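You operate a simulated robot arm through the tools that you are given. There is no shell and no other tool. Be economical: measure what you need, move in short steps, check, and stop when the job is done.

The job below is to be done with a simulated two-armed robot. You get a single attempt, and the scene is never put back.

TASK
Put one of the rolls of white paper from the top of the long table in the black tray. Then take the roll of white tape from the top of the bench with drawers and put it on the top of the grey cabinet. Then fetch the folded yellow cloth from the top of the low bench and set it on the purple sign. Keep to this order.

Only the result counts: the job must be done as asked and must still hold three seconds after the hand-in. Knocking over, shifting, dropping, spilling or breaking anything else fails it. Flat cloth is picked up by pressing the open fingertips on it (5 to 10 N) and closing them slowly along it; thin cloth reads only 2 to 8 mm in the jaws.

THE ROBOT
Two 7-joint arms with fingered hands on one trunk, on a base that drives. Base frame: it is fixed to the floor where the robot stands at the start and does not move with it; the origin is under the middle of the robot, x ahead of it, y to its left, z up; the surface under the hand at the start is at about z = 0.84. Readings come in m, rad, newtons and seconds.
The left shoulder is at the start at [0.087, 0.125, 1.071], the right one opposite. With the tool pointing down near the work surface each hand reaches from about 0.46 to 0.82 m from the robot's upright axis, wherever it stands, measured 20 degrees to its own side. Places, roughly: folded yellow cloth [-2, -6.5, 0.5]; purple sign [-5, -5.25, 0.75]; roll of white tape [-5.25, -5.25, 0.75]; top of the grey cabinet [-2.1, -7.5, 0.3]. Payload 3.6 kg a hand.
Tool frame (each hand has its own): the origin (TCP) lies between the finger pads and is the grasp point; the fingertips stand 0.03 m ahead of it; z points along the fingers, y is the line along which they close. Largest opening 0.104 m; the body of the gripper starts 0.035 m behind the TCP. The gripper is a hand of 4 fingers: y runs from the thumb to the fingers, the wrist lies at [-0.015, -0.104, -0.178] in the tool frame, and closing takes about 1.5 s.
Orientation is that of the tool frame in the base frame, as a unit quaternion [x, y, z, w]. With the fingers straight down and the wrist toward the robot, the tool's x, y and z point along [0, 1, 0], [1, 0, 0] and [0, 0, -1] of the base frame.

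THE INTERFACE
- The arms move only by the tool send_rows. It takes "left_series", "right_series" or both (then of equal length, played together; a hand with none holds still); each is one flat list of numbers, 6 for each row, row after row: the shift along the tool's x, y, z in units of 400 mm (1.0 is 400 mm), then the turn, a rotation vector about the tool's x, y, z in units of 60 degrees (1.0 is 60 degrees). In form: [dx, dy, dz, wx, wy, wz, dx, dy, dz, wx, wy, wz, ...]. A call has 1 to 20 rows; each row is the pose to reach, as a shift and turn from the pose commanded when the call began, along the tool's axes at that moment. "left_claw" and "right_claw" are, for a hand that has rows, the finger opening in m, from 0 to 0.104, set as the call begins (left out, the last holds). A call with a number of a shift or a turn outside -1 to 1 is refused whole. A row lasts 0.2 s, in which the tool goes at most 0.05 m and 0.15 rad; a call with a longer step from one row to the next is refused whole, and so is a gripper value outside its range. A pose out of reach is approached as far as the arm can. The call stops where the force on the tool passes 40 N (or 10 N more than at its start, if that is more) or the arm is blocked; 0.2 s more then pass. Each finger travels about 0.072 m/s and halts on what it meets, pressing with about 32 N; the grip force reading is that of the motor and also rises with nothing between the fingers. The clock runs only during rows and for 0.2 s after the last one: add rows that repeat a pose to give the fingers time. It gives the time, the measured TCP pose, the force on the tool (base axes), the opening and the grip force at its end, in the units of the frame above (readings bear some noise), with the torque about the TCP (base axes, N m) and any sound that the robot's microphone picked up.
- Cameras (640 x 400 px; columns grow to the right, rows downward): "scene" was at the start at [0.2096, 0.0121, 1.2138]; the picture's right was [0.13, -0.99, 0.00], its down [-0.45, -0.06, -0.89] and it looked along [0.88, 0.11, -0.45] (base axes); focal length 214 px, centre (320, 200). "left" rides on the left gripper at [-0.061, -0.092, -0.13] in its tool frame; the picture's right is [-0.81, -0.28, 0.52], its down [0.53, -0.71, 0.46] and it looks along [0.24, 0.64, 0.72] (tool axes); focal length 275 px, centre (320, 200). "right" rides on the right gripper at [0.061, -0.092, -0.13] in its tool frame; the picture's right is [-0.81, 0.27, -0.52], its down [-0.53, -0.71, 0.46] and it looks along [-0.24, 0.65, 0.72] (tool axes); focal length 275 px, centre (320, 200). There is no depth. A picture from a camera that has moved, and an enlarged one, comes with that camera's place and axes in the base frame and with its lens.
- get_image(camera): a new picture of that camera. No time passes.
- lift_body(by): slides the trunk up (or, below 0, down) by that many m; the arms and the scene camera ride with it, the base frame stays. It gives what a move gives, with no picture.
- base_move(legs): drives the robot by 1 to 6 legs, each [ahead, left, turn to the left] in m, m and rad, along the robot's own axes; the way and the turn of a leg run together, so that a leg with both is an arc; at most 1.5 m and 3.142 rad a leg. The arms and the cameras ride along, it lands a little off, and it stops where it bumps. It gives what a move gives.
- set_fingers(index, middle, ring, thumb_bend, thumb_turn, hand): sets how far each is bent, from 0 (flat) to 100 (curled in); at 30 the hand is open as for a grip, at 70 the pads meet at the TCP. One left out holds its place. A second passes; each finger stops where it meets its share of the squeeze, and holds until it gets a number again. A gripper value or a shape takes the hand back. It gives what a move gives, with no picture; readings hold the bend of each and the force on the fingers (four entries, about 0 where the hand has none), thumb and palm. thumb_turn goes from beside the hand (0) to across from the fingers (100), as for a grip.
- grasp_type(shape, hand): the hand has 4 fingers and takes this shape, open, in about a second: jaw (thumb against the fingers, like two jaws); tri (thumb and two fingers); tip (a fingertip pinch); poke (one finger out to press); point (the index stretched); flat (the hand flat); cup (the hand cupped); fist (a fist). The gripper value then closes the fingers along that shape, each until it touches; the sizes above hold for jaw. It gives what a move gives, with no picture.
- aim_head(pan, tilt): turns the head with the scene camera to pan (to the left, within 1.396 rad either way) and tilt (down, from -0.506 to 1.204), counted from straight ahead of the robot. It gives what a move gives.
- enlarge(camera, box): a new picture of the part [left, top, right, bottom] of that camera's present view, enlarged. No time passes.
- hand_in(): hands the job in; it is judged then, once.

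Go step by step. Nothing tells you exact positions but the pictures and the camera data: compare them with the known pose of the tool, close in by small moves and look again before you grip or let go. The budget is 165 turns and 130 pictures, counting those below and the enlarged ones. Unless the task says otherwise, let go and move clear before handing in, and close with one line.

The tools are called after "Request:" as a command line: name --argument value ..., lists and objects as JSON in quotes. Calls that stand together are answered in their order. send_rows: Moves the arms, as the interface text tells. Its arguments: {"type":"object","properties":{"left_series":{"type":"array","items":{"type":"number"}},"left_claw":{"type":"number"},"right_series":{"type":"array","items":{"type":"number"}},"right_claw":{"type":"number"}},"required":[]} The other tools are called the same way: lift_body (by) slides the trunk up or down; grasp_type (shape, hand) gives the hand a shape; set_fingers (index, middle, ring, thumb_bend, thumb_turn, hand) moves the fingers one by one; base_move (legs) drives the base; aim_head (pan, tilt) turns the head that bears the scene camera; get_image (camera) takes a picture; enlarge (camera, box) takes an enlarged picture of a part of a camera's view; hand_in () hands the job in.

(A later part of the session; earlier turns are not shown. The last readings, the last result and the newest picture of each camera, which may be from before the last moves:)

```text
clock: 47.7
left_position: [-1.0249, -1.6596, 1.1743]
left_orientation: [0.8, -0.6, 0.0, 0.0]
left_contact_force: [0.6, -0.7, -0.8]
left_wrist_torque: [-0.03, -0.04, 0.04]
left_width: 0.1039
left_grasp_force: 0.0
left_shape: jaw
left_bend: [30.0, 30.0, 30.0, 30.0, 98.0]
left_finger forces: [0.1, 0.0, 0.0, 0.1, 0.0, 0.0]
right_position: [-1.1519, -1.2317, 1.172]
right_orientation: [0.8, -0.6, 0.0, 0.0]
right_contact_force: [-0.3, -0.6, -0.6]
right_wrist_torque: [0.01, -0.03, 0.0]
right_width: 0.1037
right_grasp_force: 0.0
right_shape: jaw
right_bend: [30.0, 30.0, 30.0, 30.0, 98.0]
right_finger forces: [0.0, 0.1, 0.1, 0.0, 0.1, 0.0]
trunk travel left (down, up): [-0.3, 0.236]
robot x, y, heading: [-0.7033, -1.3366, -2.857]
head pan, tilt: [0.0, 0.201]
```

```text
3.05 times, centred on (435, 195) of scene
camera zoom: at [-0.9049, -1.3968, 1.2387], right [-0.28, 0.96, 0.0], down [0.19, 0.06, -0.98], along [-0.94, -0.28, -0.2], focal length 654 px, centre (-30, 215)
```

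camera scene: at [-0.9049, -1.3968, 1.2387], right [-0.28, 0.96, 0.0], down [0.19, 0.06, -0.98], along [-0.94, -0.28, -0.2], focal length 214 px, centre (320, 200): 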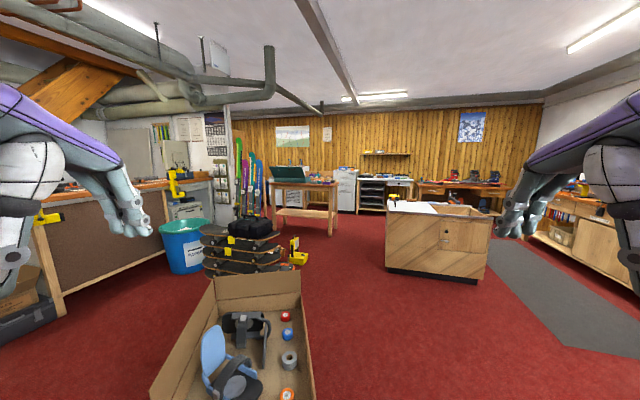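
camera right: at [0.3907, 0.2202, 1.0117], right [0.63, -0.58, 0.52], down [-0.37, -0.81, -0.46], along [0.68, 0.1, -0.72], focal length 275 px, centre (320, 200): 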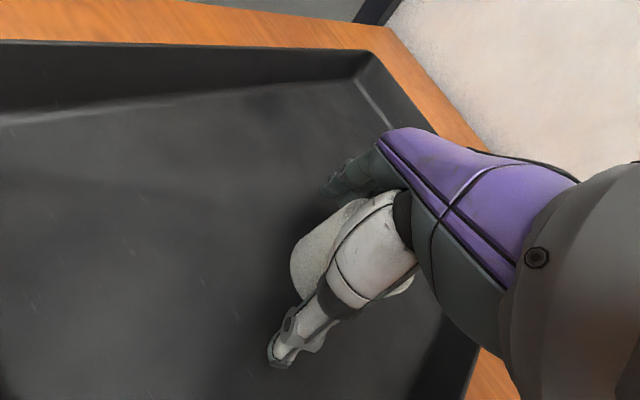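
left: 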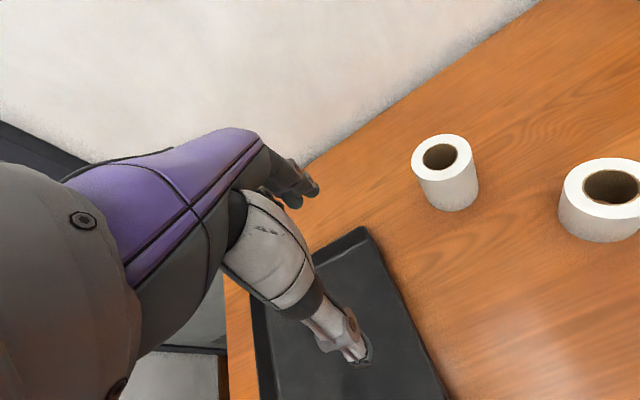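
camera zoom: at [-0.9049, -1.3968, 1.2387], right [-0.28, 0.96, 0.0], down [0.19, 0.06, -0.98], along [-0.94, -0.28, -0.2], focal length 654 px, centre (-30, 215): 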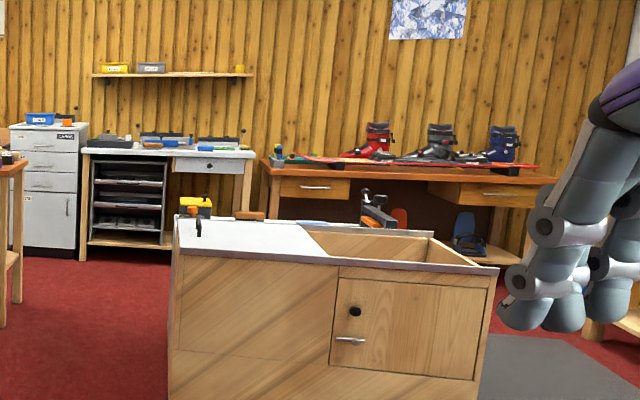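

Beyond the box I see the wooden island (corner at about (-3.2, -1.3)), skateboards with a yellow thing at about (-3.1, -2.4), and the table with the teal case at x≈-4.1. The tape bench should be behind the partition near the skis, so I'll go round the +y side of the box and look from there.

Request:
base_move --legs '[[0, 0, -0.593], [0.943, 0, 0], [0, 0, 0.645], [1.0, 0, 0]]'

Request:
aim_head --pan 0.4 --tilt 0.3

Request:
get_image --camera "scene"

```text
clock: 60.7
left_position: [-2.8433, -1.7168, 1.1748]
left_orientation: [0.816, -0.579, -0.001, 0.0]
left_contact_force: [-0.5, 0.1, 0.4]
left_wrist_torque: [-0.02, -0.03, -0.01]
left_width: 0.1036
left_grasp_force: 0.1
left_shape: jaw
left_bend: [30.0, 30.0, 30.0, 30.0, 98.0]
left_finger forces: [0.1, 0.0, 0.0, 0.0, 0.0, 0.1]
right_position: [-2.9936, -1.2972, 1.1709]
right_orientation: [0.815, -0.579, 0.0, 0.0]
right_contact_force: [0.1, 0.6, -0.8]
right_wrist_torque: [0.01, 0.03, 0.04]
right_width: 0.1038
right_grasp_force: 0.1
right_shape: jaw
right_bend: [30.0, 30.0, 30.0, 30.0, 98.0]
right_finger forces: [0.1, 0.0, 0.0, 0.0, 0.0, 0.0]
trunk travel left (down, up): [-0.3, 0.236]
robot x, y, heading: [-2.5388, -1.3791, -2.805]
head pan, tilt: [0.0, 0.201]
```

```text
clock: 61.6
left_position: [-2.8427, -1.7161, 1.1745]
left_orientation: [0.816, -0.579, 0.0, 0.0]
left_contact_force: [-0.2, 0.1, 0.1]
left_wrist_torque: [0.02, 0.01, -0.03]
left_width: 0.1041
left_grasp_force: 0.1
left_shape: jaw
left_bend: [30.0, 30.0, 30.0, 30.0, 98.0]
left_finger forces: [0.0, 0.0, 0.1, 0.1, 0.0, 0.0]
right_position: [-2.9918, -1.2988, 1.1719]
right_orientation: [0.815, -0.579, 0.001, 0.0]
right_contact_force: [0.1, 0.4, 0.3]
right_wrist_torque: [0.0, 0.0, 0.01]
right_width: 0.1037
right_grasp_force: 0.0
right_shape: jaw
right_bend: [30.0, 30.0, 30.0, 30.0, 98.0]
right_finger forces: [0.0, 0.0, 0.1, 0.0, 0.0, 0.0]
trunk travel left (down, up): [-0.3, 0.236]
robot x, y, heading: [-2.5395, -1.3753, -2.807]
head pan, tilt: [0.4, 0.3]
```

```text
106 pictures are left
camera scene: at [-2.7181, -1.48, 1.2295], right [-0.67, 0.74, 0.0], down [0.22, 0.2, -0.96], along [-0.71, -0.64, -0.3], focal length 214 px, centre (320, 200)
```

scene: 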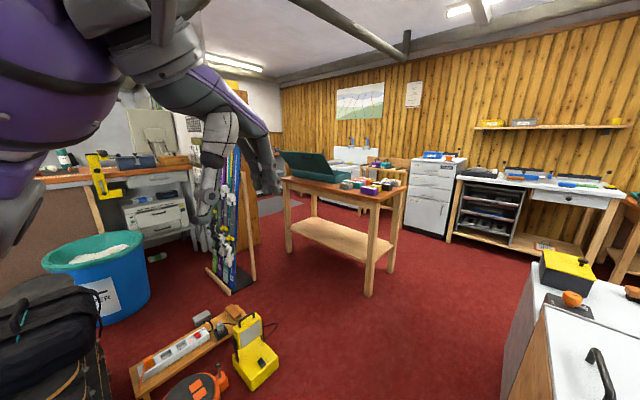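

Request:
enlarge --camera "scene" --box '[230, 80, 480, 250]'

```text
2.35 times, centred on (355, 165) of scene
camera zoom: at [-2.7181, -1.48, 1.2295], right [-0.67, 0.74, 0.0], down [0.22, 0.2, -0.96], along [-0.71, -0.64, -0.3], focal length 505 px, centre (238, 282)
```

zoom: 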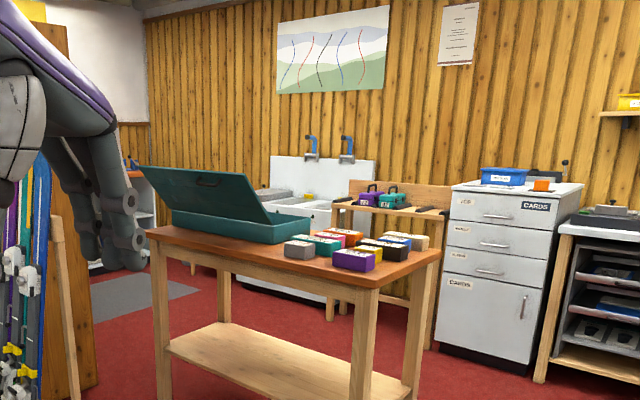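

The gap between the ski rack and the teal-case table is only about 0.5 m. I'll pass round the table's far end along y≈-1.7, then go down the roughly 0.95 m aisle at x≈-4.97.

Request:
base_move --legs '[[0, 0, 0.12], [0.735, 0, 0], [0, 0, -0.455], [1.0, 0, 0]]'

Request:
aim_head --pan 0.3 --tilt 0.5

Request:
get_image --camera "scene"

```text
clock: 72.3
left_position: [-4.5984, -1.9339, 1.174]
left_orientation: [0.711, -0.704, 0.0, 0.0]
left_contact_force: [-0.4, 0.5, 0.4]
left_wrist_torque: [-0.01, 0.02, 0.03]
left_width: 0.1038
left_grasp_force: 0.1
left_shape: jaw
left_bend: [30.0, 30.0, 30.0, 30.0, 98.0]
left_finger forces: [0.1, 0.0, 0.0, 0.0, 0.0, 0.0]
right_position: [-4.6032, -1.4905, 1.1722]
right_orientation: [0.71, -0.704, 0.0, 0.0]
right_contact_force: [-0.2, 0.1, 0.0]
right_wrist_torque: [-0.01, 0.01, -0.02]
right_width: 0.1036
right_grasp_force: 0.0
right_shape: jaw
right_bend: [30.0, 30.0, 30.0, 30.0, 98.0]
right_finger forces: [0.0, 0.1, 0.0, 0.0, 0.0, 0.0]
trunk travel left (down, up): [-0.3, 0.236]
robot x, y, heading: [-4.196, -1.7183, -3.136]
head pan, tilt: [0.4, 0.3]
```

```text
clock: 73.0
left_position: [-4.596, -1.9349, 1.1747]
left_orientation: [0.71, -0.704, 0.0, 0.0]
left_contact_force: [0.5, -0.2, 0.2]
left_wrist_torque: [-0.01, -0.03, 0.01]
left_width: 0.1034
left_grasp_force: 0.1
left_shape: jaw
left_bend: [30.0, 30.0, 30.0, 30.0, 98.0]
left_finger forces: [0.1, 0.0, 0.1, 0.1, 0.0, 0.0]
right_position: [-4.6026, -1.4904, 1.1713]
right_orientation: [0.711, -0.703, 0.0, 0.001]
right_contact_force: [-0.5, 0.5, 0.6]
right_wrist_torque: [0.01, -0.02, -0.01]
right_width: 0.1037
right_grasp_force: 0.0
right_shape: jaw
right_bend: [30.0, 30.0, 30.0, 30.0, 98.0]
right_finger forces: [0.0, 0.1, 0.0, 0.0, 0.0, 0.0]
trunk travel left (down, up): [-0.3, 0.236]
robot x, y, heading: [-4.201, -1.7123, -3.13]
head pan, tilt: [0.3, 0.499]
```

```text
104 pictures are left
camera scene: at [-4.4037, -1.7415, 1.2111], right [-0.3, 0.95, 0.0], down [0.46, 0.15, -0.88], along [-0.84, -0.27, -0.48], focal length 214 px, centre (320, 200)
```

scene: 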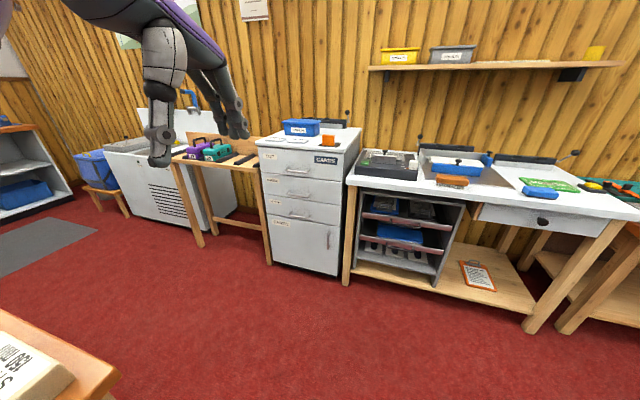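

The aisle runs between the teal-case table edge (x≈-4.47) and the cabinets (x≈-5.42). I'll drive to x≈-4.95, turn to face -y, and advance.

Request:
base_move --legs '[[0.75, 0, 0], [0, 0, 1.56], [1.0, 0, 0]]'

Request:
aim_head --pan 0.0 --tilt 0.35

Request:
get_image --camera "scene"

```text
clock: 85.7
left_position: [-4.7434, -3.1242, 1.1751]
left_orientation: [1.0, -0.003, 0.0, 0.0]
left_contact_force: [-0.2, -0.1, -0.3]
left_wrist_torque: [-0.02, 0.05, -0.02]
left_width: 0.1039
left_grasp_force: 0.0
left_shape: jaw
left_bend: [30.0, 30.0, 30.0, 30.0, 98.0]
left_finger forces: [0.1, 0.0, 0.0, 0.0, 0.0, 0.1]
right_position: [-5.1886, -3.1226, 1.1731]
right_orientation: [1.0, -0.004, 0.001, 0.0]
right_contact_force: [0.1, -0.2, 0.3]
right_wrist_torque: [-0.01, 0.03, 0.02]
right_width: 0.1037
right_grasp_force: 0.0
right_shape: jaw
right_bend: [30.0, 30.0, 30.0, 30.0, 98.0]
right_finger forces: [0.0, 0.0, 0.0, 0.0, 0.0, 0.0]
trunk travel left (down, up): [-0.3, 0.236]
robot x, y, heading: [-4.9553, -2.7209, -1.58]
head pan, tilt: [0.3, 0.499]
```

```text
clock: 86.5
left_position: [-4.7432, -3.1242, 1.1741]
left_orientation: [1.0, -0.004, -0.001, 0.0]
left_contact_force: [-0.8, -0.4, 0.9]
left_wrist_torque: [0.0, -0.01, -0.02]
left_width: 0.1037
left_grasp_force: 0.1
left_shape: jaw
left_bend: [30.0, 30.0, 30.0, 30.0, 98.0]
left_finger forces: [0.0, 0.1, 0.0, 0.0, 0.1, 0.1]
right_position: [-5.1893, -3.123, 1.172]
right_orientation: [1.0, -0.004, 0.001, 0.0]
right_contact_force: [-0.3, -0.3, -0.6]
right_wrist_torque: [-0.01, -0.01, 0.01]
right_width: 0.1036
right_grasp_force: 0.0
right_shape: jaw
right_bend: [30.0, 30.0, 30.0, 30.0, 98.0]
right_finger forces: [0.0, 0.0, 0.0, 0.0, 0.0, 0.1]
trunk travel left (down, up): [-0.3, 0.236]
robot x, y, heading: [-4.961, -2.725, -1.575]
head pan, tilt: [0.0, 0.351]
```

```text
103 pictures are left
camera scene: at [-4.9597, -2.9335, 1.2247], right [-1.0, 0.01, 0.0], down [0.0, 0.34, -0.94], along [-0.01, -0.94, -0.34], focal length 214 px, centre (320, 200)
```

scene: 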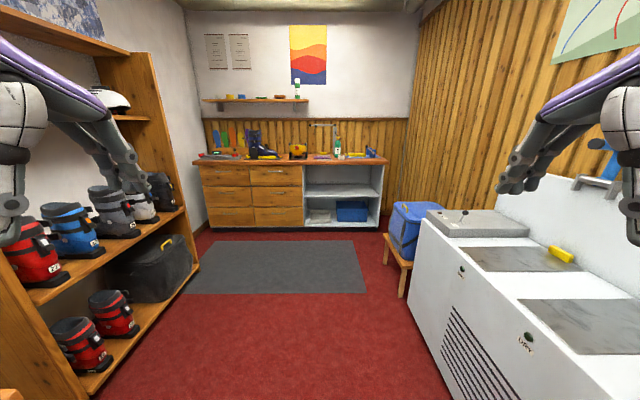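

The bench with drawers is straight ahead. I'll zoom in on its top.

Request:
enlarge --camera "scene" --box '[190, 90, 400, 230]'

```text
2.86 times, centred on (295, 160) of scene
camera zoom: at [-4.9597, -2.9335, 1.2247], right [-1.0, 0.01, 0.0], down [0.0, 0.34, -0.94], along [-0.01, -0.94, -0.34], focal length 613 px, centre (391, 314)
```

zoom: 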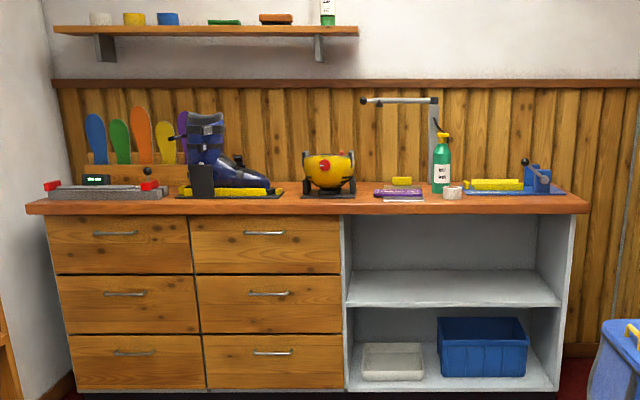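

The white tape stands just right of the green bottle, with the purple sign left of it. I'll drive closer.

Request:
base_move --legs '[[1.4, -0.03, 0]]'

Request:
aim_head --pan -0.1 --tilt 0.4

Request:
get_image --camera "scene"

```text
clock: 93.4
left_position: [-4.7928, -4.5162, 1.1735]
left_orientation: [1.0, -0.009, 0.0, 0.0]
left_contact_force: [-1.1, -0.2, -0.1]
left_wrist_torque: [0.03, 0.02, 0.02]
left_width: 0.1038
left_grasp_force: 0.1
left_shape: jaw
left_bend: [30.0, 30.0, 30.0, 30.0, 98.0]
left_finger forces: [0.1, 0.0, 0.1, 0.1, 0.0, 0.0]
right_position: [-5.2376, -4.5127, 1.1726]
right_orientation: [1.0, -0.009, 0.001, 0.001]
right_contact_force: [-0.1, -0.4, -0.8]
right_wrist_torque: [0.0, 0.02, 0.0]
right_width: 0.1036
right_grasp_force: 0.0
right_shape: jaw
right_bend: [30.0, 30.0, 30.0, 30.0, 98.0]
right_finger forces: [0.1, 0.1, 0.0, 0.1, 0.0, 0.0]
trunk travel left (down, up): [-0.3, 0.236]
robot x, y, heading: [-5.0035, -4.1129, -1.587]
head pan, tilt: [0.0, 0.351]
```

```text
clock: 94.1
left_position: [-4.7928, -4.516, 1.1735]
left_orientation: [1.0, -0.008, 0.001, 0.0]
left_contact_force: [-0.6, -0.2, -0.1]
left_wrist_torque: [0.01, 0.01, -0.02]
left_width: 0.1038
left_grasp_force: 0.1
left_shape: jaw
left_bend: [30.0, 30.0, 30.0, 30.0, 98.0]
left_finger forces: [0.0, 0.0, 0.0, 0.0, 0.0, 0.1]
right_position: [-5.2382, -4.513, 1.1719]
right_orientation: [1.0, -0.008, 0.0, 0.001]
right_contact_force: [0.4, 0.7, 0.1]
right_wrist_torque: [-0.02, -0.01, 0.02]
right_width: 0.1036
right_grasp_force: 0.1
right_shape: jaw
right_bend: [30.0, 30.0, 30.0, 30.0, 98.0]
right_finger forces: [0.1, 0.1, 0.1, 0.0, 0.1, 0.0]
trunk travel left (down, up): [-0.3, 0.236]
robot x, y, heading: [-5.0023, -4.1131, -1.59]
head pan, tilt: [-0.099, 0.4]
```

```text
101 pictures are left
camera scene: at [-5.0161, -4.3233, 1.2202], right [-0.99, 0.11, 0.0], down [0.04, 0.39, -0.92], along [-0.1, -0.92, -0.39], focal length 214 px, centre (320, 200)
```

scene: 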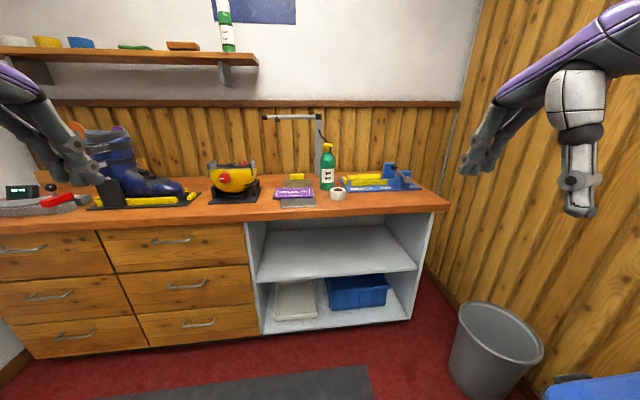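

The tape is at about (-5.22, -5.36), on a top at z≈0.79, with the bottle just behind it. I'll drive 0.55 m closer and bring the right hand up for a close view.

Request:
base_move --legs '[[0.55, 0, 0.016]]'

Request:
aim_head --pan -0.3 --tilt 0.6

Request:
get_image --camera "scene"

Request:
get_image --camera "right"

```text
clock: 97.2
left_position: [-4.7879, -5.0621, 1.1747]
left_orientation: [1.0, 0.002, 0.0, 0.001]
left_contact_force: [0.0, -0.4, 0.6]
left_wrist_torque: [0.03, 0.0, -0.01]
left_width: 0.1038
left_grasp_force: 0.1
left_shape: jaw
left_bend: [30.0, 30.0, 30.0, 30.0, 98.0]
left_finger forces: [0.1, 0.1, 0.1, 0.0, 0.1, 0.1]
right_position: [-5.2308, -5.0664, 1.1721]
right_orientation: [1.0, 0.003, 0.0, 0.001]
right_contact_force: [0.1, -0.5, 1.1]
right_wrist_torque: [-0.02, 0.02, 0.0]
right_width: 0.1036
right_grasp_force: 0.1
right_shape: jaw
right_bend: [30.0, 30.0, 30.0, 30.0, 98.0]
right_finger forces: [0.1, 0.0, 0.0, 0.1, 0.0, 0.0]
trunk travel left (down, up): [-0.3, 0.236]
robot x, y, heading: [-5.0056, -4.6651, -1.567]
head pan, tilt: [-0.099, 0.4]
```

```text
clock: 98.0
left_position: [-4.7872, -5.0613, 1.1744]
left_orientation: [1.0, 0.002, -0.001, 0.0]
left_contact_force: [0.2, 0.4, -0.9]
left_wrist_torque: [-0.01, 0.01, 0.0]
left_width: 0.1036
left_grasp_force: 0.0
left_shape: jaw
left_bend: [30.0, 30.0, 30.0, 30.0, 98.0]
left_finger forces: [0.0, 0.0, 0.0, 0.1, 0.0, 0.0]
right_position: [-5.2312, -5.0655, 1.1715]
right_orientation: [1.0, 0.002, 0.001, 0.001]
right_contact_force: [0.8, 0.4, 0.6]
right_wrist_torque: [-0.01, 0.0, 0.01]
right_width: 0.1039
right_grasp_force: 0.1
right_shape: jaw
right_bend: [30.0, 30.0, 30.0, 30.0, 98.0]
right_finger forces: [0.1, 0.1, 0.0, 0.0, 0.0, 0.1]
trunk travel left (down, up): [-0.3, 0.236]
robot x, y, heading: [-5.0069, -4.6629, -1.564]
head pan, tilt: [-0.3, 0.6]
```

```text
100 pictures are left
camera scene: at [-5.0313, -4.8658, 1.202], right [-0.96, 0.29, 0.0], down [0.16, 0.54, -0.83], along [-0.24, -0.79, -0.56], focal length 214 px, centre (320, 200)
```

scene: 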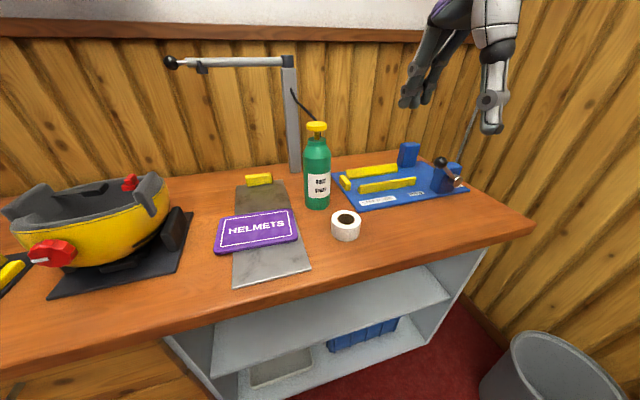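

```text
99 pictures are left
camera right: at [-5.1715, -4.974, 1.3017], right [-0.81, -0.28, 0.52], down [-0.54, 0.71, -0.46], along [-0.24, -0.65, -0.72], focal length 275 px, centre (320, 200)
```

right: 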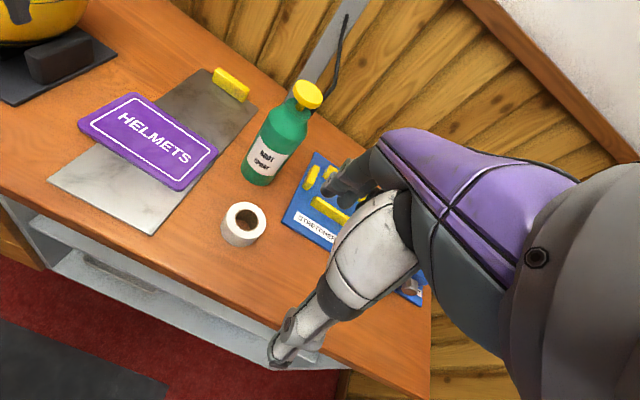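

The tape's ring is centred at about (-5.198, -5.208), with its top at z≈0.895 on a surface at about 0.857. The bottle's near face is about 7 cm behind the tape's far edge. I'll bring the right hand above the tape with a slightly narrower opening.

Request:
send_rows --right_series '[0.02, 0.09, 0.03, 0, 0, 0, 0.04, 0.18, 0.08, 0, 0, 0, 0.06, 0.27, 0.12, 0, 0, 0, 0.08, 0.34, 0.18, 0, 0, 0, 0.082, 0.35, 0.26, 0, 0, 0, 0.082, 0.35, 0.34, 0, 0, 0]' --right_claw 0.09

Request:
get_image --camera "right"

Request:
get_image --camera "scene"

```text
clock: 99.4
left_position: [-4.7864, -5.0628, 1.1748]
left_orientation: [1.0, 0.002, 0.0, -0.001]
left_contact_force: [-0.3, 0.3, -0.5]
left_wrist_torque: [0.0, 0.0, -0.01]
left_width: 0.1037
left_grasp_force: 0.0
left_shape: jaw
left_bend: [30.0, 30.0, 30.0, 30.0, 98.0]
left_finger forces: [0.1, 0.0, 0.1, 0.1, 0.0, 0.1]
right_position: [-5.197, -5.2067, 1.036]
right_orientation: [1.0, 0.002, 0.0, 0.001]
right_contact_force: [-1.1, -0.1, -0.4]
right_wrist_torque: [0.01, 0.01, 0.0]
right_width: 0.0898
right_grasp_force: 0.1
right_shape: jaw
right_bend: [28.0, 32.0, 31.0, 41.0, 98.0]
right_finger forces: [0.0, 0.0, 0.1, 0.0, 0.0, 0.0]
trunk travel left (down, up): [-0.3, 0.236]
robot x, y, heading: [-5.0078, -4.6646, -1.564]
head pan, tilt: [-0.3, 0.6]
```

```text
98 pictures are left
camera right: at [-5.1377, -5.1147, 1.1652], right [-0.81, -0.28, 0.52], down [-0.54, 0.71, -0.46], along [-0.24, -0.65, -0.72], focal length 275 px, centre (320, 200)
```

right: 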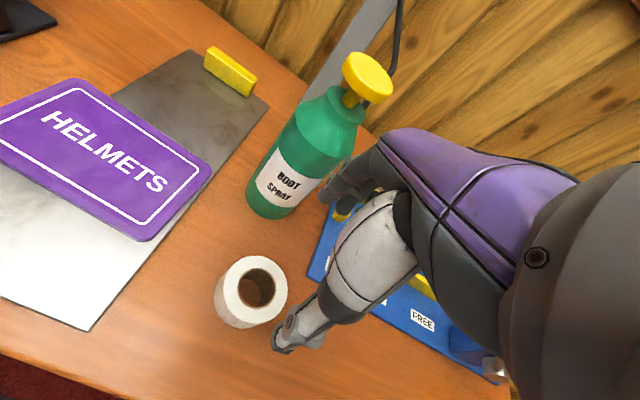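

```text
97 pictures are left
camera scene: at [-5.0314, -4.8662, 1.2019], right [-0.96, 0.29, 0.0], down [0.16, 0.54, -0.82], along [-0.24, -0.79, -0.57], focal length 214 px, centre (320, 200)
```

scene: 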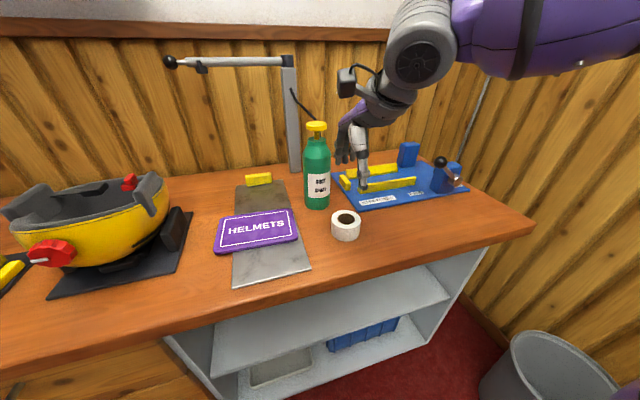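

The tape is nearly centred under the hand, about 5 mm further forward. I'll descend carefully over it.

Request:
send_rows --right_series '[-0.008, 0.012, 0.06, 0, 0, 0, -0.008, 0.012, 0.14, 0, 0, 0, -0.008, 0.012, 0.2, 0, 0, 0, -0.008, 0.012, 0.25, 0, 0, 0, -0.008, 0.012, 0.28, 0, 0, 0]' --right_claw 0.098

Request:
get_image --camera "right"

Request:
enlarge --camera "scene" --box '[240, 100, 480, 260]'

```text
clock: 100.6
left_position: [-4.7856, -5.063, 1.1739]
left_orientation: [1.0, 0.002, 0.0, 0.0]
left_contact_force: [0.3, -0.5, 0.8]
left_wrist_torque: [0.02, 0.02, 0.04]
left_width: 0.1036
left_grasp_force: 0.0
left_shape: jaw
left_bend: [30.0, 30.0, 30.0, 30.0, 98.0]
left_finger forces: [0.1, 0.0, 0.1, 0.0, 0.1, 0.0]
right_position: [-5.2001, -5.2111, 0.9236]
right_orientation: [1.0, 0.003, 0.002, 0.0]
right_contact_force: [-0.7, -0.8, 0.6]
right_wrist_torque: [0.03, -0.03, 0.01]
right_width: 0.0978
right_grasp_force: 0.1
right_shape: jaw
right_bend: [32.0, 31.0, 30.0, 31.0, 98.0]
right_finger forces: [0.0, 0.2, 0.1, 0.0, 0.1, 0.0]
trunk travel left (down, up): [-0.3, 0.236]
robot x, y, heading: [-5.0036, -4.6661, -1.567]
head pan, tilt: [-0.3, 0.6]
```

```text
96 pictures are left
camera right: at [-5.1407, -5.1191, 1.0539], right [-0.81, -0.28, 0.52], down [-0.54, 0.71, -0.46], along [-0.24, -0.65, -0.72], focal length 275 px, centre (320, 200)
```

right: 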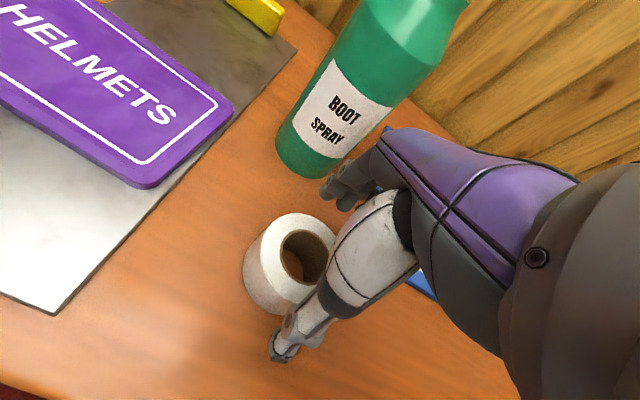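

```text
2.50 times, centred on (360, 180) of scene
camera zoom: at [-5.0314, -4.8659, 1.202], right [-0.96, 0.29, 0.0], down [0.16, 0.54, -0.83], along [-0.24, -0.79, -0.56], focal length 536 px, centre (220, 250)
```

zoom: 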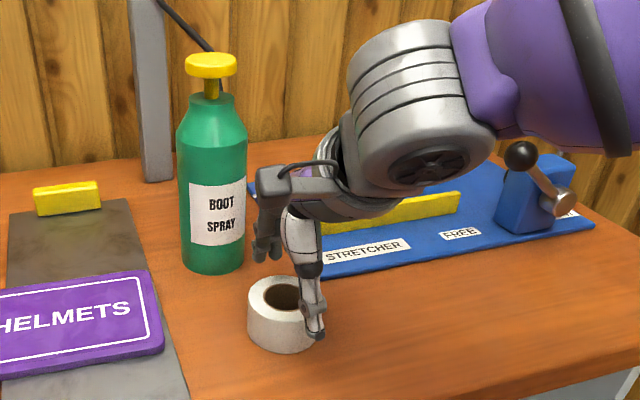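

The ring is about 5 mm left of the hand's centre. I'll shift slightly and lower the rest of the way.

Request:
send_rows --right_series '[0.02, -0.006, 0.0, 0, 0, 0, 0.02, -0.006, 0.03, 0, 0, 0, 0.02, -0.006, 0.06, 0, 0, 0, 0.02, -0.006, 0.085, 0, 0, 0]'

Request:
get_image --camera "right"

```text
clock: 101.6
left_position: [-4.7868, -5.062, 1.1746]
left_orientation: [1.0, 0.003, 0.0, 0.0]
left_contact_force: [0.1, -0.5, 0.9]
left_wrist_torque: [0.02, -0.03, 0.02]
left_width: 0.1035
left_grasp_force: 0.1
left_shape: jaw
left_bend: [30.0, 30.0, 30.0, 30.0, 98.0]
left_finger forces: [0.0, 0.1, 0.1, 0.0, 0.0, 0.0]
right_position: [-5.1927, -5.2101, 0.891]
right_orientation: [1.0, 0.003, 0.002, 0.001]
right_contact_force: [1.0, 0.5, 1.0]
right_wrist_torque: [-0.03, 0.02, -0.02]
right_width: 0.0979
right_grasp_force: 0.1
right_shape: jaw
right_bend: [32.0, 31.0, 30.0, 31.0, 98.0]
right_finger forces: [0.0, 0.0, 0.1, 0.0, 0.0, 0.0]
trunk travel left (down, up): [-0.3, 0.236]
robot x, y, heading: [-5.0068, -4.6568, -1.566]
head pan, tilt: [-0.3, 0.6]
```

```text
94 pictures are left
camera right: at [-5.1327, -5.1166, 1.02], right [-0.81, -0.28, 0.52], down [-0.54, 0.71, -0.46], along [-0.24, -0.65, -0.72], focal length 275 px, centre (320, 200)
```

right: 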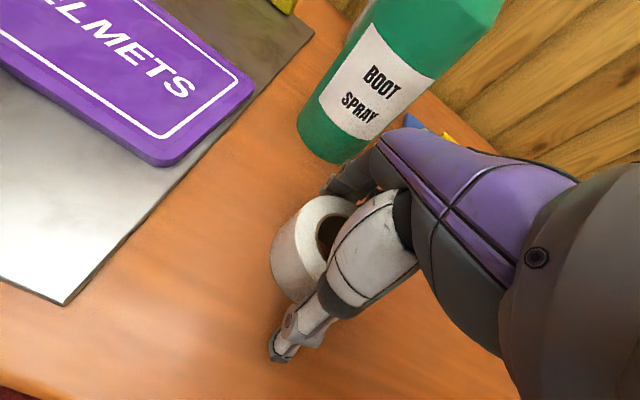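

The tape sits between the thumb and fingers, clear of the bottle. I'll close.

Request:
send_rows --right_series '[0, 0, 0, 0, 0, 0, 0, 0, 0, 0, 0, 0, 0, 0, 0, 0, 0, 0, 0, 0, 0, 0, 0, 0, 0, 0, 0, 0, 0, 0, 0, 0, 0, 0, 0, 0, 0, 0, 0, 0, 0, 0, 0, 0, 0, 0, 0, 0]' --right_claw 0.04

Request:
get_image --camera "right"

```text
clock: 103.4
left_position: [-4.787, -5.0618, 1.1736]
left_orientation: [1.0, 0.003, 0.0, 0.001]
left_contact_force: [-0.1, -0.6, 0.5]
left_wrist_torque: [0.0, 0.01, 0.01]
left_width: 0.1037
left_grasp_force: 0.0
left_shape: jaw
left_bend: [30.0, 30.0, 30.0, 30.0, 98.0]
left_finger forces: [0.0, 0.0, 0.0, 0.1, 0.0, 0.0]
right_position: [-5.1926, -5.2084, 0.8893]
right_orientation: [1.0, 0.003, 0.002, 0.0]
right_contact_force: [0.1, 0.2, 0.1]
right_wrist_torque: [-0.02, -0.01, -0.04]
right_width: 0.0569
right_grasp_force: 32.2
right_shape: jaw
right_bend: [74.0, 42.0, 43.0, 67.0, 100.0]
right_finger forces: [15.8, 9.1, 3.8, 0.0, 28.9, 0.0]
trunk travel left (down, up): [-0.3, 0.236]
robot x, y, heading: [-5.0098, -4.6658, -1.565]
head pan, tilt: [-0.3, 0.6]
```

```text
93 pictures are left
camera right: at [-5.1328, -5.1166, 1.0201], right [-0.81, -0.28, 0.52], down [-0.54, 0.71, -0.46], along [-0.24, -0.65, -0.72], focal length 275 px, centre (320, 200)
```

right: 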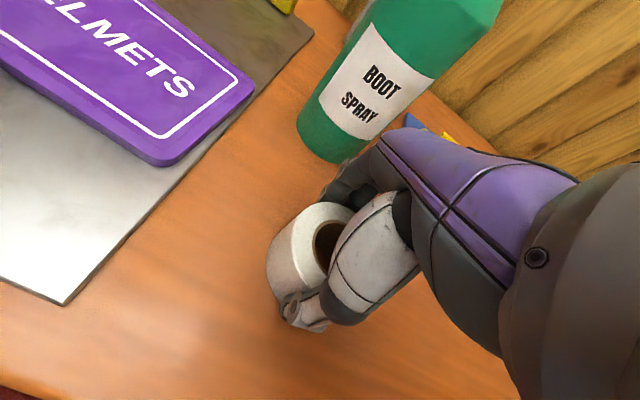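

The grip force spread matches the good earlier grip, so I'll lift straight up.

Request:
send_rows --right_series '[0, 0, -0.05, 0, 0, 0, 0, 0, -0.13, 0, 0, 0, 0, 0, -0.23, 0, 0, 0, 0, 0, -0.33, 0, 0, 0, 0, 0, -0.43, 0, 0, 0, 0, 0, -0.53, 0, 0, 0, 0, 0, -0.62, 0, 0, 0, 0, 0, -0.7, 0, 0, 0]'

Request:
get_image --camera "scene"

```text
clock: 105.2
left_position: [-4.7864, -5.0627, 1.1749]
left_orientation: [1.0, 0.003, 0.0, 0.0]
left_contact_force: [0.3, -0.1, 0.8]
left_wrist_torque: [0.02, 0.03, -0.01]
left_width: 0.1039
left_grasp_force: 0.0
left_shape: jaw
left_bend: [30.0, 30.0, 30.0, 30.0, 98.0]
left_finger forces: [0.1, 0.1, 0.1, 0.0, 0.0, 0.0]
right_position: [-5.193, -5.2096, 1.1714]
right_orientation: [1.0, 0.003, 0.001, 0.0]
right_contact_force: [0.1, -0.8, -0.3]
right_wrist_torque: [-0.01, -0.01, 0.01]
right_width: 0.057
right_grasp_force: 31.4
right_shape: jaw
right_bend: [74.0, 42.0, 43.0, 67.0, 100.0]
right_finger forces: [16.0, 9.0, 4.0, 0.0, 28.6, 0.0]
trunk travel left (down, up): [-0.3, 0.236]
robot x, y, heading: [-5.0064, -4.6677, -1.568]
head pan, tilt: [-0.3, 0.6]
```

```text
92 pictures are left
camera scene: at [-5.0311, -4.8657, 1.202], right [-0.96, 0.29, 0.0], down [0.16, 0.54, -0.83], along [-0.24, -0.79, -0.56], focal length 214 px, centre (320, 200)
```

scene: 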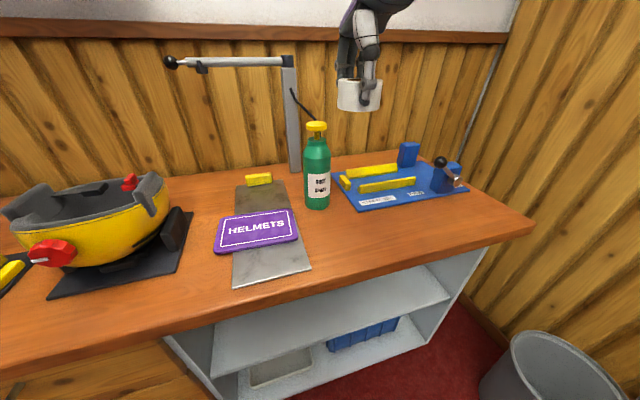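

The tape is held. The purple HELMETS sign lies at about (-5.0, -5.26), top z≈0.88. The grey cabinet is beyond the stairs, so I'll tuck the arm and back out by the known route.

Request:
send_rows --right_series '[-0.025, -0.09, 0, 0, 0, 0, -0.05, -0.18, 0, 0, 0, 0, -0.075, -0.27, 0, 0, 0, 0, -0.095, -0.36, 0, 0, 0, 0]'

Request:
base_move --legs '[[-1.48, 0.03, 0], [-1.48, 0.02, 0]]'

```text
clock: 106.2
left_position: [-4.7864, -5.0619, 1.1744]
left_orientation: [1.0, 0.002, 0.0, 0.0]
left_contact_force: [0.5, 1.1, -0.9]
left_wrist_torque: [0.01, 0.0, 0.02]
left_width: 0.1036
left_grasp_force: 0.0
left_shape: jaw
left_bend: [30.0, 30.0, 30.0, 30.0, 98.0]
left_finger forces: [0.0, 0.1, 0.0, 0.0, 0.0, 0.0]
right_position: [-5.2317, -5.0644, 1.1699]
right_orientation: [1.0, 0.003, 0.002, 0.001]
right_contact_force: [-1.0, -0.5, 0.3]
right_wrist_torque: [0.02, 0.0, 0.01]
right_width: 0.0568
right_grasp_force: 31.9
right_shape: jaw
right_bend: [74.0, 42.0, 43.0, 67.0, 100.0]
right_finger forces: [16.0, 9.0, 4.2, 0.0, 28.9, 0.1]
trunk travel left (down, up): [-0.3, 0.236]
robot x, y, heading: [-5.0067, -4.6655, -1.562]
head pan, tilt: [-0.3, 0.6]
```

```text
clock: 120.5
left_position: [-4.7425, -2.0961, 1.1741]
left_orientation: [1.0, -0.002, 0.0, 0.001]
left_contact_force: [0.6, 0.2, 0.0]
left_wrist_torque: [0.0, 0.02, 0.02]
left_width: 0.1037
left_grasp_force: 0.1
left_shape: jaw
left_bend: [30.0, 30.0, 30.0, 30.0, 98.0]
left_finger forces: [0.0, 0.1, 0.1, 0.1, 0.1, 0.0]
right_position: [-5.1877, -2.0945, 1.1694]
right_orientation: [1.0, -0.002, 0.001, 0.0]
right_contact_force: [0.2, -0.2, -1.0]
right_wrist_torque: [0.02, -0.05, -0.02]
right_width: 0.0567
right_grasp_force: 32.0
right_shape: jaw
right_bend: [74.0, 42.0, 43.0, 67.0, 100.0]
right_finger forces: [16.0, 9.0, 4.2, 0.1, 28.8, 0.0]
trunk travel left (down, up): [-0.3, 0.236]
robot x, y, heading: [-4.961, -1.6915, -1.577]
head pan, tilt: [-0.3, 0.6]
```

Request:
base_move --legs '[[0, 0, 1.577], [0.88, 0, 0], [0.88, 0, 0]]'

```text
clock: 133.3
left_position: [-2.7917, -1.475, 1.1758]
left_orientation: [0.707, 0.708, 0.0, 0.0]
left_contact_force: [-0.1, -0.2, -0.3]
left_wrist_torque: [0.01, 0.01, 0.02]
left_width: 0.1037
left_grasp_force: 0.0
left_shape: jaw
left_bend: [30.0, 30.0, 30.0, 30.0, 98.0]
left_finger forces: [0.0, 0.0, 0.0, 0.1, 0.0, 0.0]
right_position: [-2.7908, -1.9212, 1.1694]
right_orientation: [0.707, 0.708, 0.0, -0.001]
right_contact_force: [0.9, 0.7, -0.9]
right_wrist_torque: [0.03, 0.02, 0.0]
right_width: 0.0565
right_grasp_force: 31.9
right_shape: jaw
right_bend: [74.0, 42.0, 43.0, 67.0, 100.0]
right_finger forces: [16.0, 9.0, 4.3, 0.0, 28.6, 0.0]
trunk travel left (down, up): [-0.3, 0.236]
robot x, y, heading: [-3.1936, -1.6921, 0.002]
head pan, tilt: [-0.3, 0.6]
```

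Request:
base_move --legs '[[0, 0, 0.381], [0.86, 0, 0], [0.86, 0, 0], [0, 0, -0.705], [0.95, 0, 0], [0, 0, -1.249]]'

Request:
aim_head --pan 0.0 --tilt 0.3

Request:
get_image --camera "scene"

```text
clock: 152.6
left_position: [-0.4763, -1.7578, 1.1732]
left_orientation: [1.0, 0.006, 0.0, 0.0]
left_contact_force: [-0.3, 0.2, -0.2]
left_wrist_torque: [0.0, -0.01, 0.0]
left_width: 0.1036
left_grasp_force: 0.2
left_shape: jaw
left_bend: [30.0, 30.0, 30.0, 30.0, 98.0]
left_finger forces: [0.0, 0.1, 0.0, 0.0, 0.0, 0.0]
right_position: [-0.9211, -1.7632, 1.1702]
right_orientation: [1.0, 0.004, 0.001, 0.0]
right_contact_force: [0.3, -0.1, -1.2]
right_wrist_torque: [0.05, 0.05, -0.01]
right_width: 0.056
right_grasp_force: 32.1
right_shape: jaw
right_bend: [74.0, 42.0, 43.0, 67.0, 100.0]
right_finger forces: [15.9, 8.9, 4.5, 0.0, 28.2, 0.0]
trunk travel left (down, up): [-0.3, 0.236]
robot x, y, heading: [-0.698, -1.3595, -1.559]
head pan, tilt: [-0.3, 0.6]
```

```text
clock: 153.4
left_position: [-0.4754, -1.7572, 1.1732]
left_orientation: [1.0, 0.005, 0.0, 0.0]
left_contact_force: [0.4, -0.8, -1.4]
left_wrist_torque: [-0.03, -0.02, -0.02]
left_width: 0.1037
left_grasp_force: 0.1
left_shape: jaw
left_bend: [30.0, 30.0, 30.0, 30.0, 98.0]
left_finger forces: [0.1, 0.0, 0.0, 0.0, 0.0, 0.1]
right_position: [-0.9217, -1.7642, 1.1704]
right_orientation: [1.0, 0.006, 0.001, 0.001]
right_contact_force: [0.3, 0.3, -1.0]
right_wrist_torque: [-0.04, -0.04, -0.01]
right_width: 0.0561
right_grasp_force: 32.2
right_shape: jaw
right_bend: [74.0, 42.0, 43.0, 67.0, 100.0]
right_finger forces: [16.0, 8.9, 4.4, 0.0, 28.3, 0.1]
trunk travel left (down, up): [-0.3, 0.236]
robot x, y, heading: [-0.6995, -1.3634, -1.562]
head pan, tilt: [0.0, 0.3]
```

```text
91 pictures are left
camera scene: at [-0.6953, -1.5714, 1.2294], right [-1.0, -0.01, 0.0], down [0.0, 0.3, -0.96], along [0.01, -0.95, -0.3], focal length 214 px, centre (320, 200)
```

scene: 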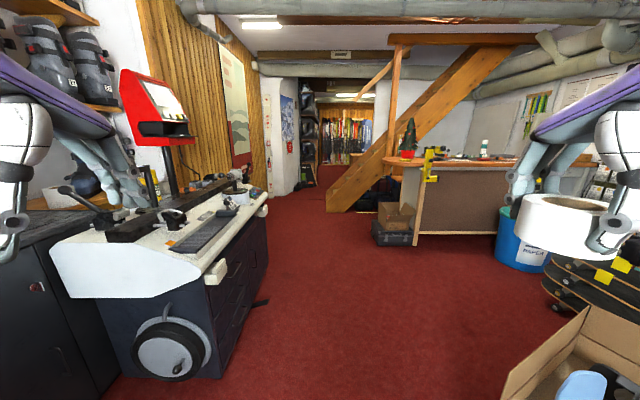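

The lane ahead is open, and the stair foot is at about (-0.8, -4.8). I'll continue down along x≈-0.85.

Request:
base_move --legs '[[0.8, -0.12, 0], [0.9, 0.0, 0]]'

Request:
aim_head --pan 0.1 --tilt 0.25

Request:
get_image --camera "scene"

```text
clock: 162.1
left_position: [-0.5824, -3.4601, 1.1742]
left_orientation: [1.0, 0.005, -0.001, -0.001]
left_contact_force: [0.1, -0.3, 0.0]
left_wrist_torque: [-0.02, 0.02, 0.01]
left_width: 0.1036
left_grasp_force: 0.0
left_shape: jaw
left_bend: [30.0, 30.0, 30.0, 30.0, 98.0]
left_finger forces: [0.1, 0.0, 0.0, 0.1, 0.0, 0.1]
right_position: [-1.0269, -3.4661, 1.1695]
right_orientation: [1.0, 0.004, 0.001, 0.0]
right_contact_force: [0.3, 0.4, -0.7]
right_wrist_torque: [0.03, -0.02, -0.02]
right_width: 0.0559
right_grasp_force: 32.0
right_shape: jaw
right_bend: [74.0, 42.0, 43.0, 67.0, 100.0]
right_finger forces: [15.9, 9.0, 4.6, 0.0, 28.3, 0.0]
trunk travel left (down, up): [-0.3, 0.236]
robot x, y, heading: [-0.8072, -3.0648, -1.561]
head pan, tilt: [0.0, 0.3]
```

```text
clock: 162.8
left_position: [-0.5822, -3.4597, 1.1738]
left_orientation: [1.0, 0.004, 0.0, 0.0]
left_contact_force: [0.8, -0.3, -0.7]
left_wrist_torque: [-0.03, 0.0, 0.0]
left_width: 0.1036
left_grasp_force: 0.1
left_shape: jaw
left_bend: [30.0, 30.0, 30.0, 30.0, 98.0]
left_finger forces: [0.1, 0.0, 0.0, 0.0, 0.0, 0.0]
right_position: [-1.0275, -3.465, 1.1692]
right_orientation: [1.0, 0.005, 0.001, 0.001]
right_contact_force: [0.0, 1.1, -0.9]
right_wrist_torque: [0.02, 0.01, 0.01]
right_width: 0.0559
right_grasp_force: 31.6
right_shape: jaw
right_bend: [74.0, 42.0, 43.0, 67.0, 100.0]
right_finger forces: [16.0, 8.9, 4.6, 0.0, 28.3, 0.0]
trunk travel left (down, up): [-0.3, 0.236]
robot x, y, heading: [-0.804, -3.0618, -1.565]
head pan, tilt: [0.099, 0.25]
```

```text
90 pictures are left
camera scene: at [-0.7918, -3.2728, 1.2342], right [-0.99, -0.11, 0.0], down [-0.03, 0.25, -0.97], along [0.1, -0.96, -0.25], focal length 214 px, centre (320, 200)
```

scene: 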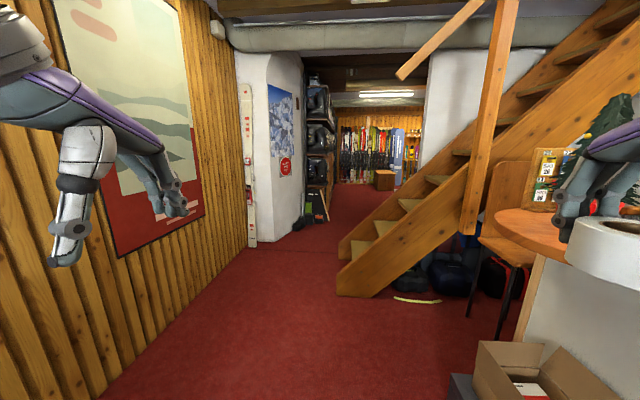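

The stair foot is at x≈-0.8 (y -4.9 to -5.7) and the white column is at about (-0.2, -6.1). I'll advance to the mouth of the passage and look again.

Request:
base_move --legs '[[1.0, 0.2, 0], [0.65, 0.22, 0]]'

Request:
aim_head --pan -0.15 --tilt 0.4

Request:
get_image --camera "scene"

```text
clock: 171.5
left_position: [-0.1452, -5.1105, 1.1734]
left_orientation: [1.0, 0.006, 0.001, 0.0]
left_contact_force: [0.3, -0.3, 0.0]
left_wrist_torque: [0.02, 0.03, 0.02]
left_width: 0.1036
left_grasp_force: 0.1
left_shape: jaw
left_bend: [30.0, 30.0, 30.0, 30.0, 98.0]
left_finger forces: [0.0, 0.0, 0.1, 0.0, 0.0, 0.0]
right_position: [-0.591, -5.1176, 1.1693]
right_orientation: [1.0, 0.005, 0.001, 0.0]
right_contact_force: [-0.4, 0.1, -1.1]
right_wrist_torque: [0.01, -0.03, -0.03]
right_width: 0.0562
right_grasp_force: 32.4
right_shape: jaw
right_bend: [74.0, 42.0, 43.0, 67.0, 100.0]
right_finger forces: [16.0, 9.0, 4.6, 0.0, 28.3, 0.1]
trunk travel left (down, up): [-0.3, 0.236]
robot x, y, heading: [-0.368, -4.7138, -1.559]
head pan, tilt: [0.099, 0.25]
```

```text
clock: 172.2
left_position: [-0.1448, -5.1093, 1.1747]
left_orientation: [1.0, 0.006, 0.0, 0.0]
left_contact_force: [0.1, 0.5, -0.4]
left_wrist_torque: [-0.03, -0.04, -0.03]
left_width: 0.1036
left_grasp_force: 0.0
left_shape: jaw
left_bend: [30.0, 30.0, 30.0, 30.0, 98.0]
left_finger forces: [0.1, 0.0, 0.0, 0.0, 0.0, 0.0]
right_position: [-0.5914, -5.1162, 1.171]
right_orientation: [1.0, 0.006, 0.001, 0.001]
right_contact_force: [0.5, 0.4, -0.8]
right_wrist_torque: [0.02, -0.02, -0.01]
right_width: 0.0559
right_grasp_force: 32.1
right_shape: jaw
right_bend: [74.0, 42.0, 43.0, 67.0, 100.0]
right_finger forces: [16.1, 8.9, 4.7, 0.0, 28.3, 0.0]
trunk travel left (down, up): [-0.3, 0.236]
robot x, y, heading: [-0.3682, -4.7113, -1.557]
head pan, tilt: [-0.15, 0.4]
```

```text
89 pictures are left
camera scene: at [-0.3795, -4.922, 1.2202], right [-0.99, 0.14, 0.0], down [0.05, 0.39, -0.92], along [-0.13, -0.91, -0.39], focal length 214 px, centre (320, 200)
```

scene: 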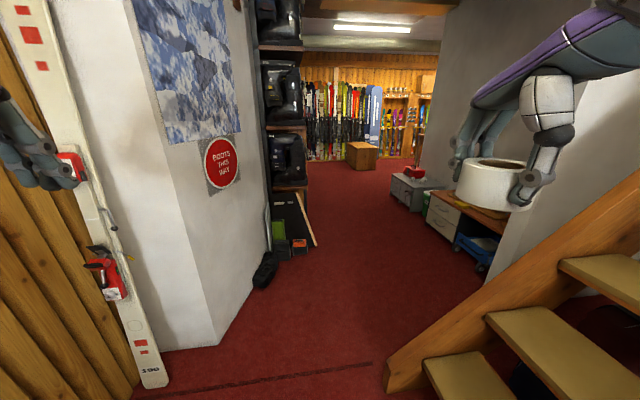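

Past the stairs I can see the low bench (front x≈-1.9, y -6.1 to -7.0) and beyond it the low grey cabinet at about (-2.05, -7.4), both on the right. I'll angle through the gap between the stair foot and the column.

Request:
base_move --legs '[[0.48, 0.09, 0], [0, 0, -0.42], [0.7, 0, 0], [0.75, 0, 0]]'

Request:
aim_head --pan -0.5 --tilt 0.5

Request:
get_image --camera "scene"

```text
clock: 182.6
left_position: [-0.7213, -6.7991, 1.1896]
left_orientation: [0.987, -0.158, -0.013, 0.017]
left_contact_force: [0.4, -0.5, 0.1]
left_wrist_torque: [0.01, -0.02, -0.03]
left_width: 0.1039
left_grasp_force: 0.0
left_shape: jaw
left_bend: [30.0, 30.0, 30.0, 30.0, 98.0]
left_finger forces: [0.1, 0.0, 0.0, 0.1, 0.0, 0.1]
right_position: [-1.158, -6.6299, 1.175]
right_orientation: [0.982, -0.19, 0.005, 0.012]
right_contact_force: [-0.4, -0.4, -1.2]
right_wrist_torque: [0.01, 0.01, 0.0]
right_width: 0.056
right_grasp_force: 31.6
right_shape: jaw
right_bend: [74.0, 42.0, 43.0, 68.0, 99.0]
right_finger forces: [16.2, 9.1, 4.8, 0.0, 28.7, 0.0]
trunk travel left (down, up): [-0.3, 0.236]
robot x, y, heading: [-0.7978, -6.3678, -1.948]
head pan, tilt: [-0.15, 0.4]
stopped in leg 4: the robot was blocked; the commanded pose is now the measured one
```

```text
clock: 183.5
left_position: [-0.7198, -6.7979, 1.1894]
left_orientation: [0.987, -0.159, -0.013, 0.016]
left_contact_force: [0.4, -0.1, -0.2]
left_wrist_torque: [0.01, -0.03, -0.05]
left_width: 0.1039
left_grasp_force: 0.1
left_shape: jaw
left_bend: [30.0, 30.0, 30.0, 30.0, 98.0]
left_finger forces: [0.0, 0.1, 0.0, 0.0, 0.0, 0.0]
right_position: [-1.1569, -6.6283, 1.176]
right_orientation: [0.982, -0.19, 0.004, 0.014]
right_contact_force: [0.5, -0.9, -1.2]
right_wrist_torque: [-0.01, -0.02, -0.04]
right_width: 0.0555
right_grasp_force: 31.2
right_shape: jaw
right_bend: [74.0, 42.0, 43.0, 68.0, 99.0]
right_finger forces: [16.2, 9.1, 4.8, 0.0, 28.7, 0.1]
trunk travel left (down, up): [-0.3, 0.236]
robot x, y, heading: [-0.79, -6.3734, -1.953]
head pan, tilt: [-0.499, 0.499]
```

```text
88 pictures are left
camera scene: at [-0.9111, -6.5067, 1.2148], right [-0.64, 0.77, -0.02], down [0.37, 0.28, -0.88], along [-0.68, -0.57, -0.47], focal length 214 px, centre (320, 200)
```

scene: 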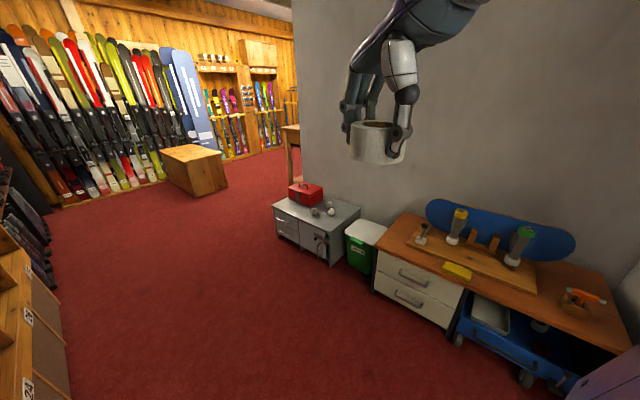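

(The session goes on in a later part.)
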